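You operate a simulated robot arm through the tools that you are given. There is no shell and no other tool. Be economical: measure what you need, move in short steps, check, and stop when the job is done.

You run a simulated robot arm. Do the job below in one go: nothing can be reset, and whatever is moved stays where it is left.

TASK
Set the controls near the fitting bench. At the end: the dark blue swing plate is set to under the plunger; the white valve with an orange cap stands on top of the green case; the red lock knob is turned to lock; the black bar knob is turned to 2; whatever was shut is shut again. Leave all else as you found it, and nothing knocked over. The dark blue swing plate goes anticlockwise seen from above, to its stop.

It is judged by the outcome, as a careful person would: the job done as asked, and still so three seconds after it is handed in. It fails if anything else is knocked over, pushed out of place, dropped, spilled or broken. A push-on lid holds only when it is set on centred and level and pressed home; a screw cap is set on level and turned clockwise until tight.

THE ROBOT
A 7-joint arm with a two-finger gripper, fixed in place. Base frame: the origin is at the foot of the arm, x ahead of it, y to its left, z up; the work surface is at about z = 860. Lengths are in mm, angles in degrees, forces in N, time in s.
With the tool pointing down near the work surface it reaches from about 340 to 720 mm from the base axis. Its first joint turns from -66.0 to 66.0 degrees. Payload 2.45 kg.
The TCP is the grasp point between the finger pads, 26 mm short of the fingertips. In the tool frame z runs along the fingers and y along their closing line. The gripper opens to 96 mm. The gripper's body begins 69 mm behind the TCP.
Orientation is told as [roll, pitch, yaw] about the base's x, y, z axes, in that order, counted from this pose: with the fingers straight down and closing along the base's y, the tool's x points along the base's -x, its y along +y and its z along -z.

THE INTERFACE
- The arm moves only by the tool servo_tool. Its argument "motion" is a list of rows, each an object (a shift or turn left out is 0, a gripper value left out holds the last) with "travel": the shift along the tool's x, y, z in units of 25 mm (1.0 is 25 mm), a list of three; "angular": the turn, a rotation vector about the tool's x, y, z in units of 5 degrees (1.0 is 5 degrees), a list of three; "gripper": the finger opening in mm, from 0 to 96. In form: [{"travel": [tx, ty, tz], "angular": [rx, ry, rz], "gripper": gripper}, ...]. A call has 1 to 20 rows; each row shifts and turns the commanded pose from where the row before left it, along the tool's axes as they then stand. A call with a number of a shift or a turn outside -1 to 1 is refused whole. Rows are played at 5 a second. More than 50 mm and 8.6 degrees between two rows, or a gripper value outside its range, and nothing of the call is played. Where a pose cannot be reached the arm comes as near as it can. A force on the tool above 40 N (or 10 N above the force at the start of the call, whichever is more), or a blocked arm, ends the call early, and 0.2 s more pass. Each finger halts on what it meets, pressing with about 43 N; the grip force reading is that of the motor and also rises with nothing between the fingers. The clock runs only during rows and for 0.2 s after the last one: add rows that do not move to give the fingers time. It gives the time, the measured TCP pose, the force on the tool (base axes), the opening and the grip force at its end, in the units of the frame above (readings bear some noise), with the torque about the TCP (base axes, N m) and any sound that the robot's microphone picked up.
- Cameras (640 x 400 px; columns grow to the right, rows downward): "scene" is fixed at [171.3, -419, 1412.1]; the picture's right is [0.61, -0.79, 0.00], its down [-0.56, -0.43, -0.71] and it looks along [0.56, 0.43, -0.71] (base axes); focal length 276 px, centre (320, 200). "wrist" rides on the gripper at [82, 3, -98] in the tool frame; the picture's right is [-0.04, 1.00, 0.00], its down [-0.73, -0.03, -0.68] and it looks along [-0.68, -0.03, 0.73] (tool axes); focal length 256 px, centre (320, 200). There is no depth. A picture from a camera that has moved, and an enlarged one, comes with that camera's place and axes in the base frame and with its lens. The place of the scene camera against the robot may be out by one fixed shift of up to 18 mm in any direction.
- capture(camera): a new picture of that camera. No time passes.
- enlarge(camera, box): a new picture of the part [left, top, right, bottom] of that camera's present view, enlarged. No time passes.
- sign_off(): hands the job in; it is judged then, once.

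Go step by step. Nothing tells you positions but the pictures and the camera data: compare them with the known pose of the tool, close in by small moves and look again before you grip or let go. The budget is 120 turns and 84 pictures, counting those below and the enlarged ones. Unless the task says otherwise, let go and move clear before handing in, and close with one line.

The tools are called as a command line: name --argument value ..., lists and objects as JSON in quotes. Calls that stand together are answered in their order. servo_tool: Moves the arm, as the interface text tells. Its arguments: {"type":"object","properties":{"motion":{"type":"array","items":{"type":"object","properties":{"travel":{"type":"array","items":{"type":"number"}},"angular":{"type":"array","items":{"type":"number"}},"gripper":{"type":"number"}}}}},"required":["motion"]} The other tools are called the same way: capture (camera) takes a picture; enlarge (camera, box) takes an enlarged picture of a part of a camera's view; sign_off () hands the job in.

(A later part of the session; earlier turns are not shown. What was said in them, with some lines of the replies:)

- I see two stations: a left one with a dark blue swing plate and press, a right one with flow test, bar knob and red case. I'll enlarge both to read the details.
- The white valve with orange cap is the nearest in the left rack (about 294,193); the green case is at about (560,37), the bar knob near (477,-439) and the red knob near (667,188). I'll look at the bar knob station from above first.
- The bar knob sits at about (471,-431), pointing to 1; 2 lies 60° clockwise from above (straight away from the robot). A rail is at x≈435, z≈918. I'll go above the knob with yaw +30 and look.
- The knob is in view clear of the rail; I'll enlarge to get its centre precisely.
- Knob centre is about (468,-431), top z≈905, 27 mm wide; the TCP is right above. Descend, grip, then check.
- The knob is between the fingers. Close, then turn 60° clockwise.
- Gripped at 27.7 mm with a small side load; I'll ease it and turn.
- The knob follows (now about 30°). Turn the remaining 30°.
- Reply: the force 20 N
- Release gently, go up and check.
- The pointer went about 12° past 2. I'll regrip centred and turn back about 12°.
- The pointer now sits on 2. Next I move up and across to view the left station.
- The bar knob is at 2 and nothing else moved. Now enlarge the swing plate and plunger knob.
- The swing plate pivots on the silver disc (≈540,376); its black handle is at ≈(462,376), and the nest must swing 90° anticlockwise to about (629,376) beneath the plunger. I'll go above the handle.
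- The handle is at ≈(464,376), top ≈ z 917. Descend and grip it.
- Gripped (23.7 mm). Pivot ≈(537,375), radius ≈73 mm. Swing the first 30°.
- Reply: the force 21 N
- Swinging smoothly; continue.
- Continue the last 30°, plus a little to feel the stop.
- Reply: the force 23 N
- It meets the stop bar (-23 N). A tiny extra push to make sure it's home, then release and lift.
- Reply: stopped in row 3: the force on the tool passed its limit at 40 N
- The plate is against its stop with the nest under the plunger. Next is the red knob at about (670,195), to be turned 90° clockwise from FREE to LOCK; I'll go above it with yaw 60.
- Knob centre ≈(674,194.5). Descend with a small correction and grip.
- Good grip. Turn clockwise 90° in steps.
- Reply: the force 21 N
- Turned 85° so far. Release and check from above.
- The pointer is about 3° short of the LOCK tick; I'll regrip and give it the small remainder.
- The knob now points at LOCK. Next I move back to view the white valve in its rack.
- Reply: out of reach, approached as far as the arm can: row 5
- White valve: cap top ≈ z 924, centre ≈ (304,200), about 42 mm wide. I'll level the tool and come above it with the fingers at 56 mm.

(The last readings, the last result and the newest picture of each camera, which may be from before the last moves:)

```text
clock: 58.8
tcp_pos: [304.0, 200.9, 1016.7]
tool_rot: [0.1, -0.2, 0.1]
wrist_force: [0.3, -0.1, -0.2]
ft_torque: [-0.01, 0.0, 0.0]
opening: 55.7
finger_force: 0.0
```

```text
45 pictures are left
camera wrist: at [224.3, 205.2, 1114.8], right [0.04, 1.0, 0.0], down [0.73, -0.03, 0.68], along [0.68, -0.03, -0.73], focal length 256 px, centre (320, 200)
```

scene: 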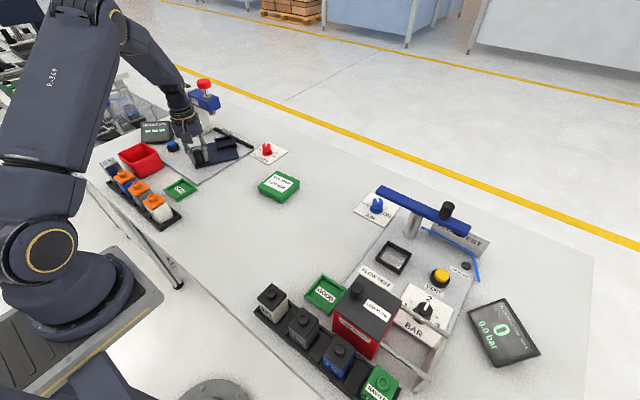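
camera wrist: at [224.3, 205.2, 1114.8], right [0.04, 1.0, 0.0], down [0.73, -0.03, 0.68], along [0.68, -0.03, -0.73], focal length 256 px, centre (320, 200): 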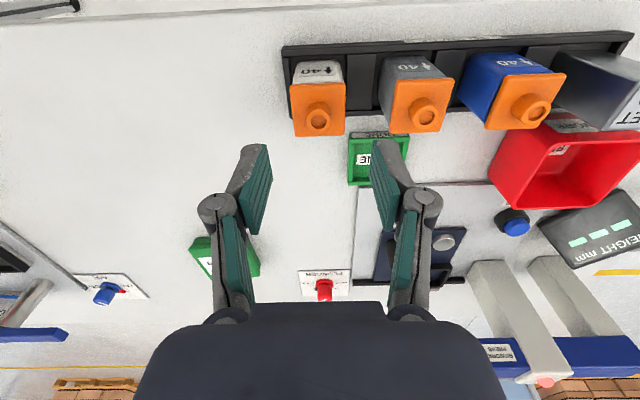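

Aligned over the white valve. Descend to TCP z≈913.

servo_tool --motion '[{"travel": [-0.06, 0, 0.83]}, {"travel": [0, 0, 0.83]}, {"travel": [0, 0, 0.83]}, {"travel": [0, 0, 0.83]}, {"travel": [0, 0, 0.83]}, {}]'

capture --camera "wrist"

enlarge --camera "scene" --box '[100, 145, 220, 235]'

```text
clock: 60.2
tcp_pos: [306.1, 200.9, 911.4]
tool_rot: [-0.1, -0.1, -0.1]
wrist_force: [0.0, 0.0, 0.1]
ft_torque: [0.01, 0.01, 0.0]
opening: 55.8
finger_force: 0.0
```

```text
44 pictures are left
camera wrist: at [225.7, 204.9, 1010.1], right [0.04, 1.0, 0.0], down [0.73, -0.03, 0.68], along [0.68, -0.03, -0.73], focal length 256 px, centre (320, 200)
```

wrist: 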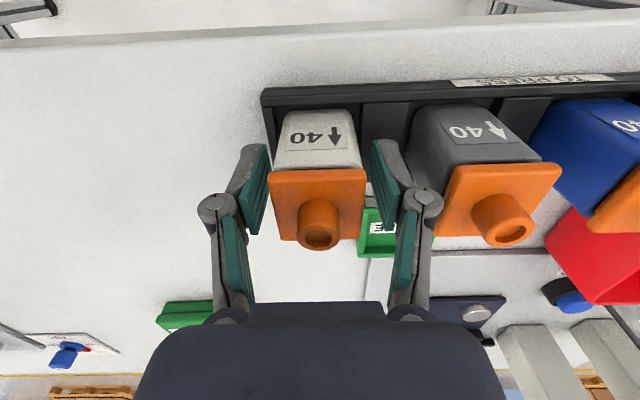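

```text
4.44 times, centred on (160, 190) of scene
camera zoom: at [171.3, -419.0, 1412.1], right [0.61, -0.79, 0.0], down [-0.56, -0.43, -0.71], along [0.56, 0.43, -0.71], focal length 1228 px, centre (1031, 244)
```

zoom: 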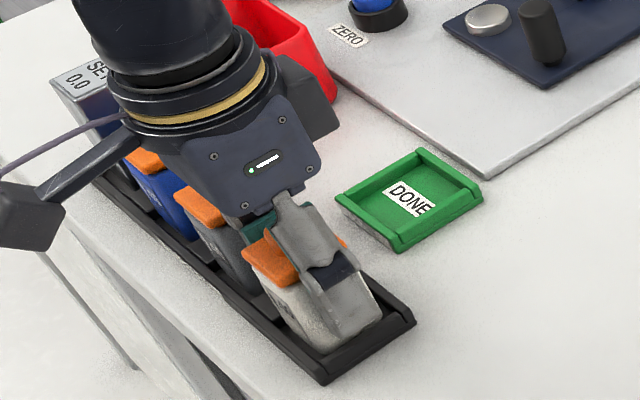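

Fingers straddle the valve without touching neighbours. Close and check.

servo_tool --motion '[{"gripper": 46}, {"gripper": 36}, {"gripper": 36}, {"gripper": 36}]'

enlarge --camera "wrist" --box '[220, 80, 420, 280]'

```text
clock: 61.2
tcp_pos: [304.4, 200.6, 912.8]
tool_rot: [-0.1, 0.0, 0.0]
wrist_force: [-0.2, -0.1, 0.1]
ft_torque: [-0.02, 0.0, 0.02]
opening: 39.2
finger_force: 43.3
```

```text
2.00 times, centred on (320, 180) of wrist
camera zoom: at [225.7, 204.9, 1010.4], right [0.04, 1.0, 0.0], down [0.73, -0.03, 0.68], along [0.68, -0.03, -0.73], focal length 512 px, centre (320, 240)
```

zoom: 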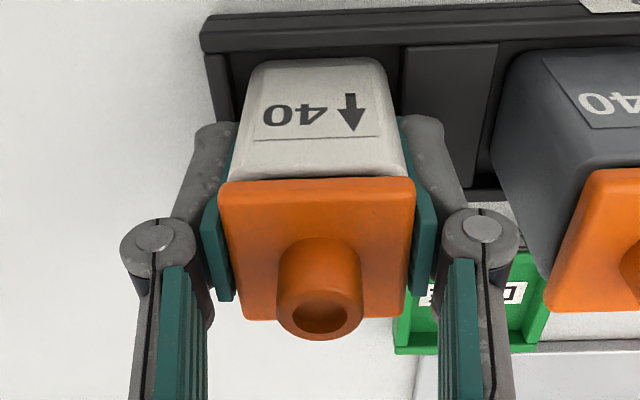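

Gripped at 39 mm. Lift 25 mm and check that body and cap come together.

servo_tool --motion '[{"travel": [0, 0, -0.4]}, {"travel": [0, 0, -0.4]}, {"travel": [0, 0, -0.6]}, {}]'

capture --camera "wrist"

enlarge --camera "scene" --box '[100, 145, 220, 235]'

```text
clock: 62.2
tcp_pos: [305.5, 199.9, 947.6]
tool_rot: [0.0, 0.0, 0.0]
wrist_force: [0.7, 0.1, -0.5]
ft_torque: [0.0, 0.03, 0.0]
opening: 38.9
finger_force: 43.6
```

```text
41 pictures are left
camera wrist: at [225.3, 204.2, 1045.8], right [0.04, 1.0, 0.0], down [0.73, -0.03, 0.68], along [0.68, -0.03, -0.73], focal length 256 px, centre (320, 200)
```

wrist: 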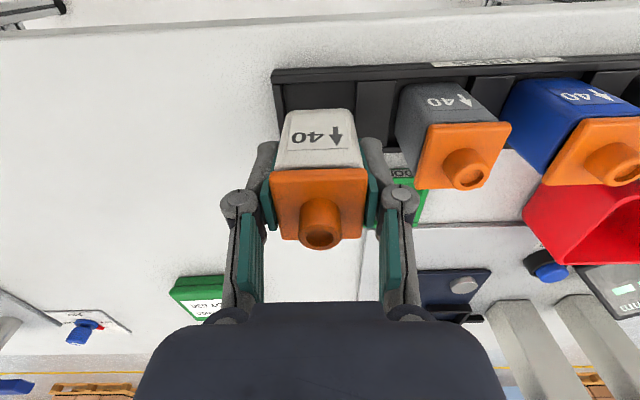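

```text
4.44 times, centred on (160, 190) of scene
camera zoom: at [171.3, -419.0, 1412.1], right [0.61, -0.79, 0.0], down [-0.56, -0.43, -0.71], along [0.56, 0.43, -0.71], focal length 1228 px, centre (1031, 244)
```

zoom: 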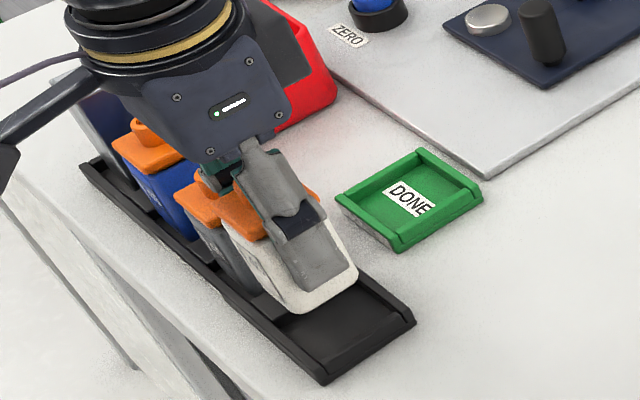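

Valve lifted whole. Now raise and carry it over toward the green case for a look.

servo_tool --motion '[{"travel": [0, 0, -0.9]}, {"travel": [0, 0, -0.9]}, {"travel": [0, 0, -0.9]}, {"travel": [0, 0, -0.9]}, {"travel": [0, 0, -0.9]}, {"travel": [-0.72, -0.6, 0]}, {"travel": [-0.72, -0.6, 0]}, {"travel": [-0.72, -0.6, 0]}, {"travel": [-0.72, -0.6, 0]}, {"travel": [-0.72, -0.6, 0]}, {"travel": [-0.72, -0.6, 0]}, {"travel": [-0.72, -0.6, 0]}, {"travel": [-0.72, -0.6, 0]}, {"travel": [-0.72, -0.6, 0]}, {"travel": [-0.72, -0.6, 0]}, {"travel": [-0.72, -0.6, 0]}, {}]'

capture --camera "wrist"

enlarge --camera "scene" --box '[220, 120, 340, 220]'

```text
clock: 65.8
tcp_pos: [503.7, 35.7, 1060.8]
tool_rot: [0.0, 0.0, 0.0]
wrist_force: [0.0, 0.2, -0.6]
ft_torque: [-0.01, -0.01, 0.02]
opening: 39.1
finger_force: 42.9
```

```text
39 pictures are left
camera wrist: at [423.7, 40.1, 1158.6], right [0.04, 1.0, 0.0], down [0.73, -0.03, 0.68], along [0.68, -0.03, -0.73], focal length 256 px, centre (320, 200)
```

wrist: 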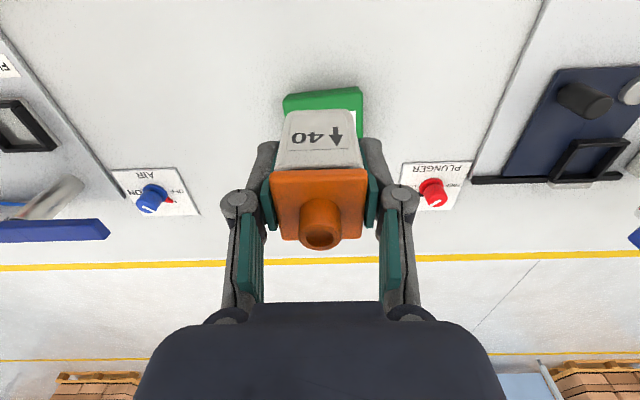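

```text
4.00 times, centred on (280, 170) of scene
camera zoom: at [171.3, -419.0, 1412.1], right [0.61, -0.79, 0.0], down [-0.56, -0.43, -0.71], along [0.56, 0.43, -0.71], focal length 1106 px, centre (480, 320)
```

zoom: 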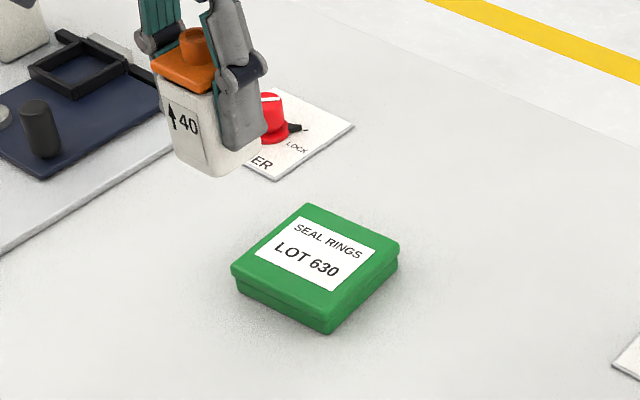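

The case is hidden behind the valve in the wrist view; I'll step aside in y to measure it with the wrist camera.

servo_tool --motion '[{"travel": [0, 0.8, 0]}, {"travel": [0, 0.8, 0]}, {"travel": [0, 0.8, 0]}, {"travel": [0, 0.8, 0]}, {}]'

enlarge --camera "wrist" --box '[120, 60, 280, 160]'

```text
clock: 67.0
tcp_pos: [502.8, 114.6, 1059.7]
tool_rot: [0.1, -0.1, 0.0]
wrist_force: [0.5, -0.1, -0.3]
ft_torque: [0.02, -0.04, -0.03]
opening: 38.9
finger_force: 43.5
```

```text
4.00 times, centred on (200, 110) of wrist
camera zoom: at [422.7, 119.9, 1157.9], right [0.04, 1.0, 0.0], down [0.73, -0.03, 0.68], along [0.68, -0.03, -0.73], focal length 1024 px, centre (800, 560)
```

zoom: 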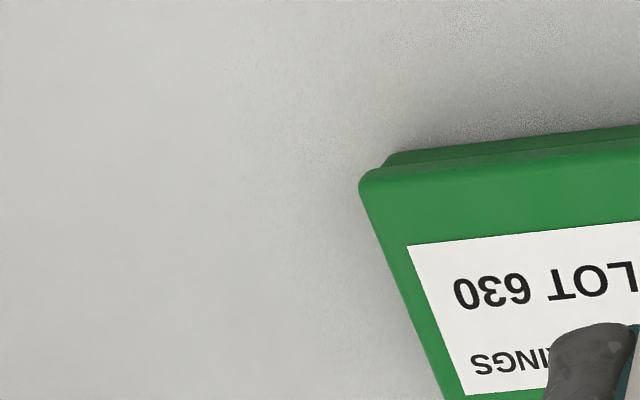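

servo_tool --motion '[{"travel": [0, 0.8, 0]}, {"travel": [0, 0.8, 0]}, {"travel": [0, 0.8, 0]}, {}]'

enlarge --camera "wrist" --box '[100, 60, 260, 180]'

```text
clock: 68.0
tcp_pos: [501.7, 175.4, 1060.2]
tool_rot: [-0.1, -0.1, 0.0]
wrist_force: [-0.7, 0.3, -1.1]
ft_torque: [-0.02, 0.01, -0.02]
opening: 39.2
finger_force: 43.0
```

```text
3.33 times, centred on (180, 120) of wrist
camera zoom: at [422.2, 180.1, 1158.0], right [0.04, 1.0, 0.0], down [0.73, -0.03, 0.68], along [0.68, -0.03, -0.73], focal length 853 px, centre (787, 467)
```

zoom: 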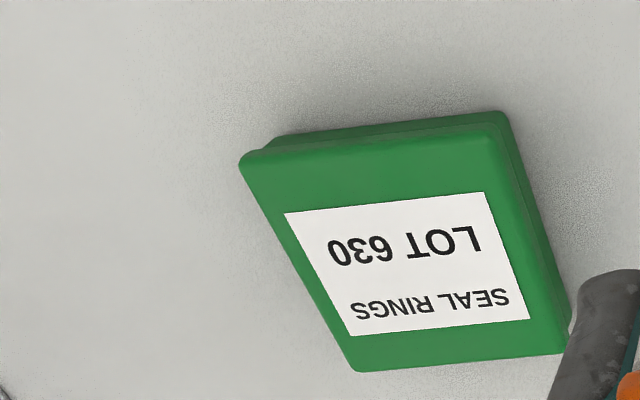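

Green case top centre ≈ (571,41), 86×83 mm, top z≈885. Carry the valve above it and lower to about 15 mm above contact.

servo_tool --motion '[{"travel": [-0.4617, -0.897, 0]}, {"travel": [-0.4617, -0.897, 0]}, {"travel": [-0.4617, -0.897, 0]}, {"travel": [-0.4617, -0.897, 0]}, {"travel": [-0.4617, -0.897, 0]}, {"travel": [-0.4617, -0.897, 0]}, {"travel": [0, 0, 0.85]}, {"travel": [0, 0, 0.85]}, {"travel": [0, 0, 0.85]}, {"travel": [0, 0, 0.85]}, {"travel": [0, 0, 0.85]}, {}]'

enlarge --camera "scene" --box '[220, 110, 340, 210]'

capture --camera "wrist"

```text
clock: 70.6
tcp_pos: [571.7, 42.6, 953.9]
tool_rot: [0.0, 0.0, 0.0]
wrist_force: [-0.9, 0.0, -1.6]
ft_torque: [0.0, -0.01, 0.0]
opening: 39.1
finger_force: 42.7
```

```text
4.00 times, centred on (280, 160) of scene
camera zoom: at [171.3, -419.0, 1412.1], right [0.61, -0.79, 0.0], down [-0.56, -0.43, -0.71], along [0.56, 0.43, -0.71], focal length 1106 px, centre (480, 360)
```

zoom: 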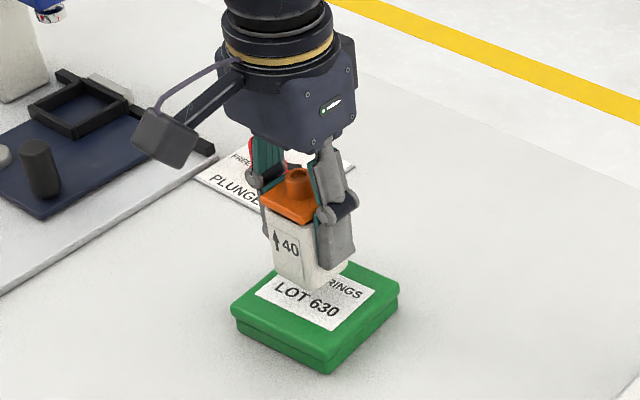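

```text
34 pictures are left
camera wrist: at [491.5, 45.5, 1051.9], right [0.04, 1.0, 0.0], down [0.73, -0.03, 0.68], along [0.68, -0.03, -0.73], focal length 256 px, centre (320, 200)
```

wrist: 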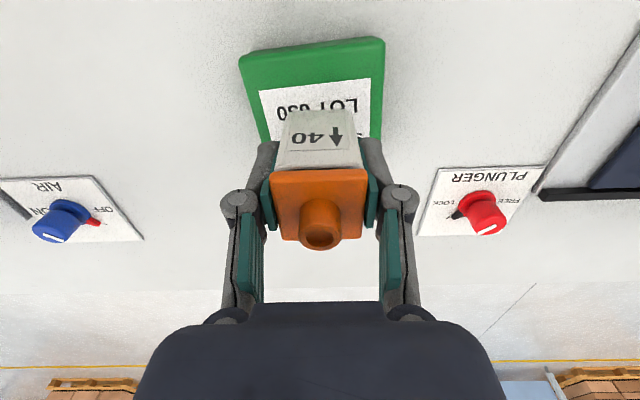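

Well placed over the case. Lower in small steps until contact.

servo_tool --motion '[{"travel": [0, 0, 0.2]}, {"travel": [0, 0, 0.2]}, {"travel": [0, 0, 0.2]}, {"travel": [0, 0, 0.12]}, {}]'

enlarge --camera "scene" --box '[250, 130, 330, 210]'

```text
clock: 71.8
tcp_pos: [572.9, 41.3, 936.2]
tool_rot: [0.0, -0.1, 0.0]
wrist_force: [1.2, 0.5, -1.1]
ft_torque: [-0.01, -0.02, 0.01]
opening: 38.9
finger_force: 43.2
```

```text
5.00 times, centred on (290, 170) of scene
camera zoom: at [171.3, -419.0, 1412.1], right [0.61, -0.79, 0.0], down [-0.56, -0.43, -0.71], along [0.56, 0.43, -0.71], focal length 1382 px, centre (470, 350)
```

zoom: 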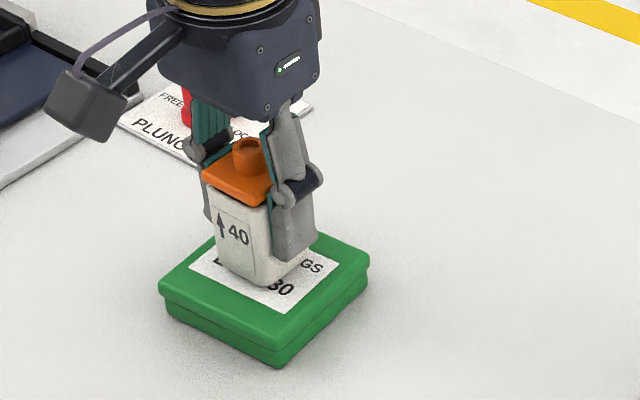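

servo_tool --motion '[{"travel": [0, 0, 0.06]}, {"travel": [0, 0, 0.06]}, {"travel": [0, 0, 0.06]}]'

servo_tool --motion '[{"travel": [0, 0, 0.06]}, {"travel": [0, 0, 0.06]}]'

```text
clock: 72.6
tcp_pos: [573.3, 41.1, 932.8]
tool_rot: [0.0, -0.2, -0.1]
wrist_force: [-3.5, -0.7, 10.5]
ft_torque: [-0.01, 0.2, 0.01]
opening: 39.1
finger_force: 43.0
```

```text
clock: 73.2
tcp_pos: [574.1, 40.4, 931.8]
tool_rot: [0.0, -0.5, 0.0]
wrist_force: [-7.2, -2.3, 38.3]
ft_torque: [-0.03, 0.17, 0.0]
opening: 39.6
finger_force: 43.0
```

Contact made; ease off the pressing and check before release.

servo_tool --motion '[{"travel": [0, 0, -0.06]}, {"travel": [0, 0, -0.04]}, {}]'

enlarge --camera "scene" --box '[250, 130, 330, 210]'

```text
clock: 74.0
tcp_pos: [572.6, 41.0, 930.7]
tool_rot: [0.0, -0.2, 0.1]
wrist_force: [5.9, -1.1, 16.5]
ft_torque: [0.03, -0.61, -0.01]
opening: 39.1
finger_force: 43.0
```

```text
5.00 times, centred on (290, 170) of scene
camera zoom: at [171.1, -419.0, 1412.2], right [0.61, -0.79, 0.0], down [-0.56, -0.43, -0.71], along [0.56, 0.43, -0.71], focal length 1382 px, centre (470, 350)
```

zoom: 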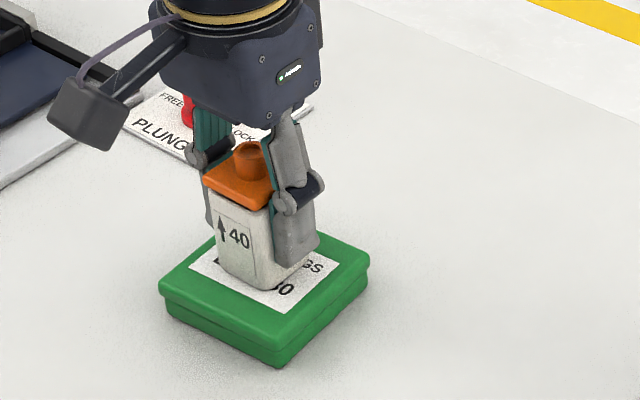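

Seated on the case. Open gently and rise straight up.

servo_tool --motion '[{"travel": [0, 0, -0.03], "gripper": 40}, {"gripper": 43}, {"gripper": 48}, {"gripper": 54}, {"gripper": 60}, {"gripper": 60}]'

enlarge --camera "scene" --box '[250, 130, 330, 210]'

capture --camera "wrist"

```text
clock: 75.4
tcp_pos: [574.0, 41.3, 932.9]
tool_rot: [0.0, -0.1, 0.0]
wrist_force: [0.5, 0.0, -0.2]
ft_torque: [-0.04, 0.01, 0.04]
opening: 60.2
finger_force: 0.1
```

```text
5.00 times, centred on (290, 170) of scene
camera zoom: at [171.3, -419.0, 1412.1], right [0.61, -0.79, 0.0], down [-0.56, -0.43, -0.71], along [0.56, 0.43, -0.71], focal length 1382 px, centre (470, 350)
```

zoom: 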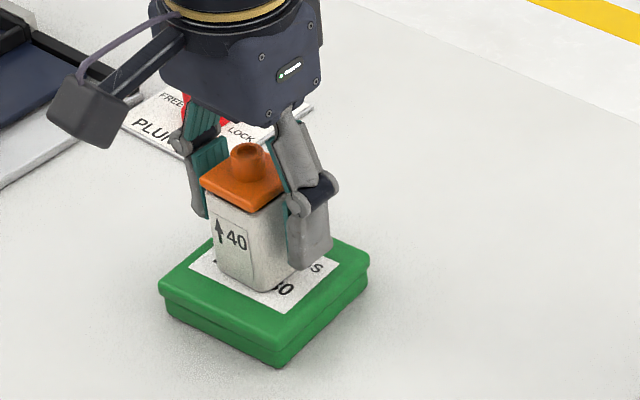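

```text
30 pictures are left
camera wrist: at [492.8, 45.3, 1030.5], right [0.04, 1.0, 0.0], down [0.73, -0.03, 0.68], along [0.68, -0.03, -0.73], focal length 256 px, centre (320, 200)
```

wrist: 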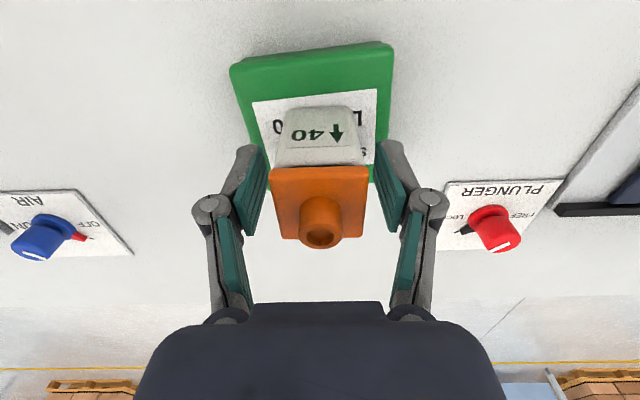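

The valve stands on its own. Rise and take a final overview.

servo_tool --motion '[{"travel": [0, 0, -0.6]}, {"travel": [0, 0, -0.9]}, {"travel": [0, 0, -0.9]}, {"travel": [0, 0, -0.9]}, {"travel": [0, 0, -0.9]}, {"travel": [0, 0, -0.9]}, {"travel": [0, 0, -0.9]}, {"travel": [0, 0, -0.9]}, {"travel": [0, 0, -0.9]}, {"travel": [1, 0, 0]}, {"travel": [1, 0, 0]}, {"travel": [1, 0, 0]}, {"travel": [1, 0, 0]}, {"travel": [1, 0, 0]}, {"travel": [1, 0, 0]}]'

capture --camera "scene"

enlarge --camera "scene" --box '[140, 100, 320, 220]'

capture --camera "wrist"

```text
clock: 78.6
tcp_pos: [422.1, 41.0, 1127.2]
tool_rot: [-0.1, -0.1, -0.1]
wrist_force: [-0.1, 1.2, 0.5]
ft_torque: [-0.03, 0.02, -0.02]
opening: 60.1
finger_force: 0.1
```

```text
29 pictures are left
```

scene: 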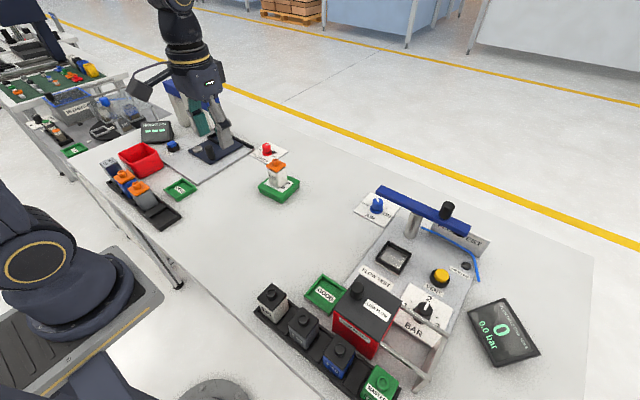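

```text
3.33 times, centred on (230, 160) of scene
camera zoom: at [171.3, -419.0, 1412.1], right [0.61, -0.79, 0.0], down [-0.56, -0.43, -0.71], along [0.56, 0.43, -0.71], focal length 921 px, centre (620, 333)
```

zoom: 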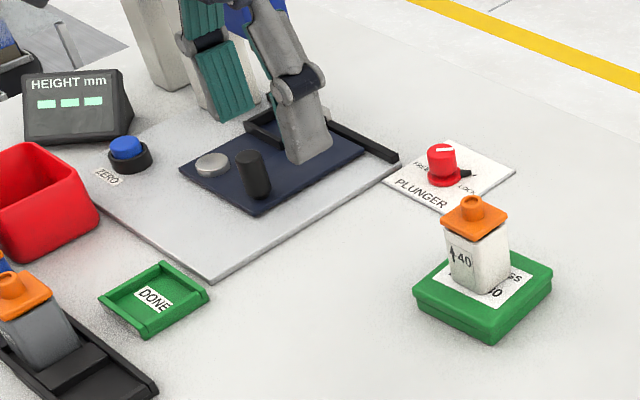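

```text
27 pictures are left
camera wrist: at [342.1, 44.9, 1225.8], right [0.04, 1.0, 0.0], down [0.73, -0.03, 0.68], along [0.68, -0.03, -0.73], focal length 256 px, centre (320, 200)
```

wrist: 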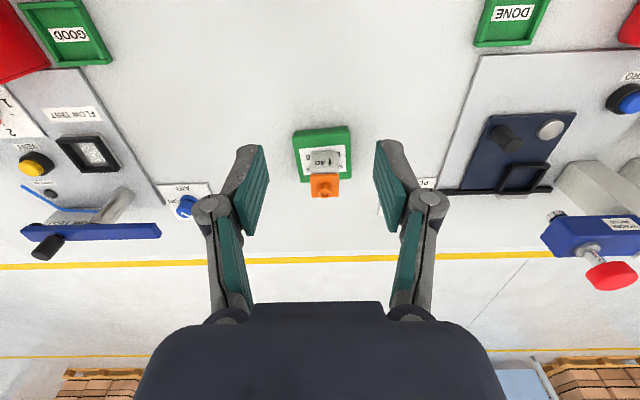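

All looks right; one last check of the lock pointer and the plate's stop.

enlarge --camera "scene" --box '[240, 130, 300, 170]'

enlarge --camera "wrist" --box '[430, 90, 640, 230]'

```text
10.00 times, centred on (270, 150) of scene
camera zoom: at [171.3, -419.0, 1412.1], right [0.61, -0.79, 0.0], down [-0.56, -0.43, -0.71], along [0.56, 0.43, -0.71], focal length 2764 px, centre (820, 700)
```

zoom: 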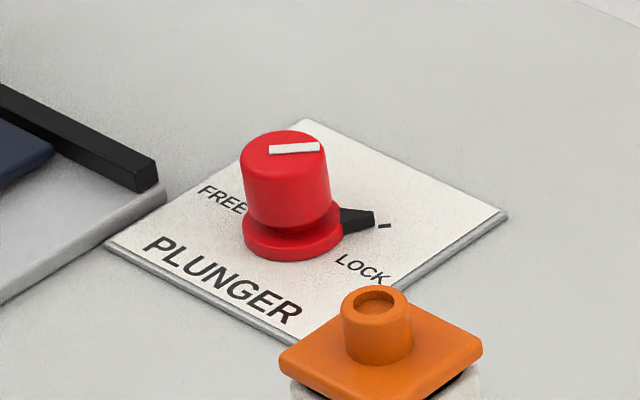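

```text
2.86 times, centred on (535, 160) of wrist
camera zoom: at [342.1, 44.9, 1225.8], right [0.04, 1.0, 0.0], down [0.73, -0.03, 0.68], along [0.68, -0.03, -0.73], focal length 731 px, centre (-294, 314)
```

zoom: 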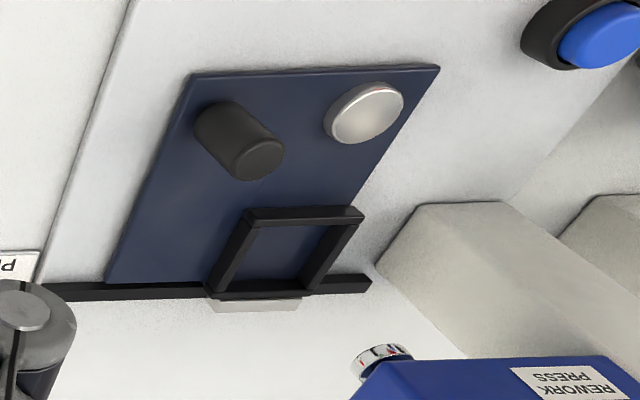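

The swing plate sits flush against its stop, the lock pointer is on LOCK, the bar knob is on 2 and the valve stands on the case. I'm handing in.

sign_off

```text
The job is handed in.
```

The job is handed in: the swing plate is at its stop under the plunger, the white valve stands on the green case, the red knob is at lock and the bar knob is at 2. I didn't open anything that was shut.
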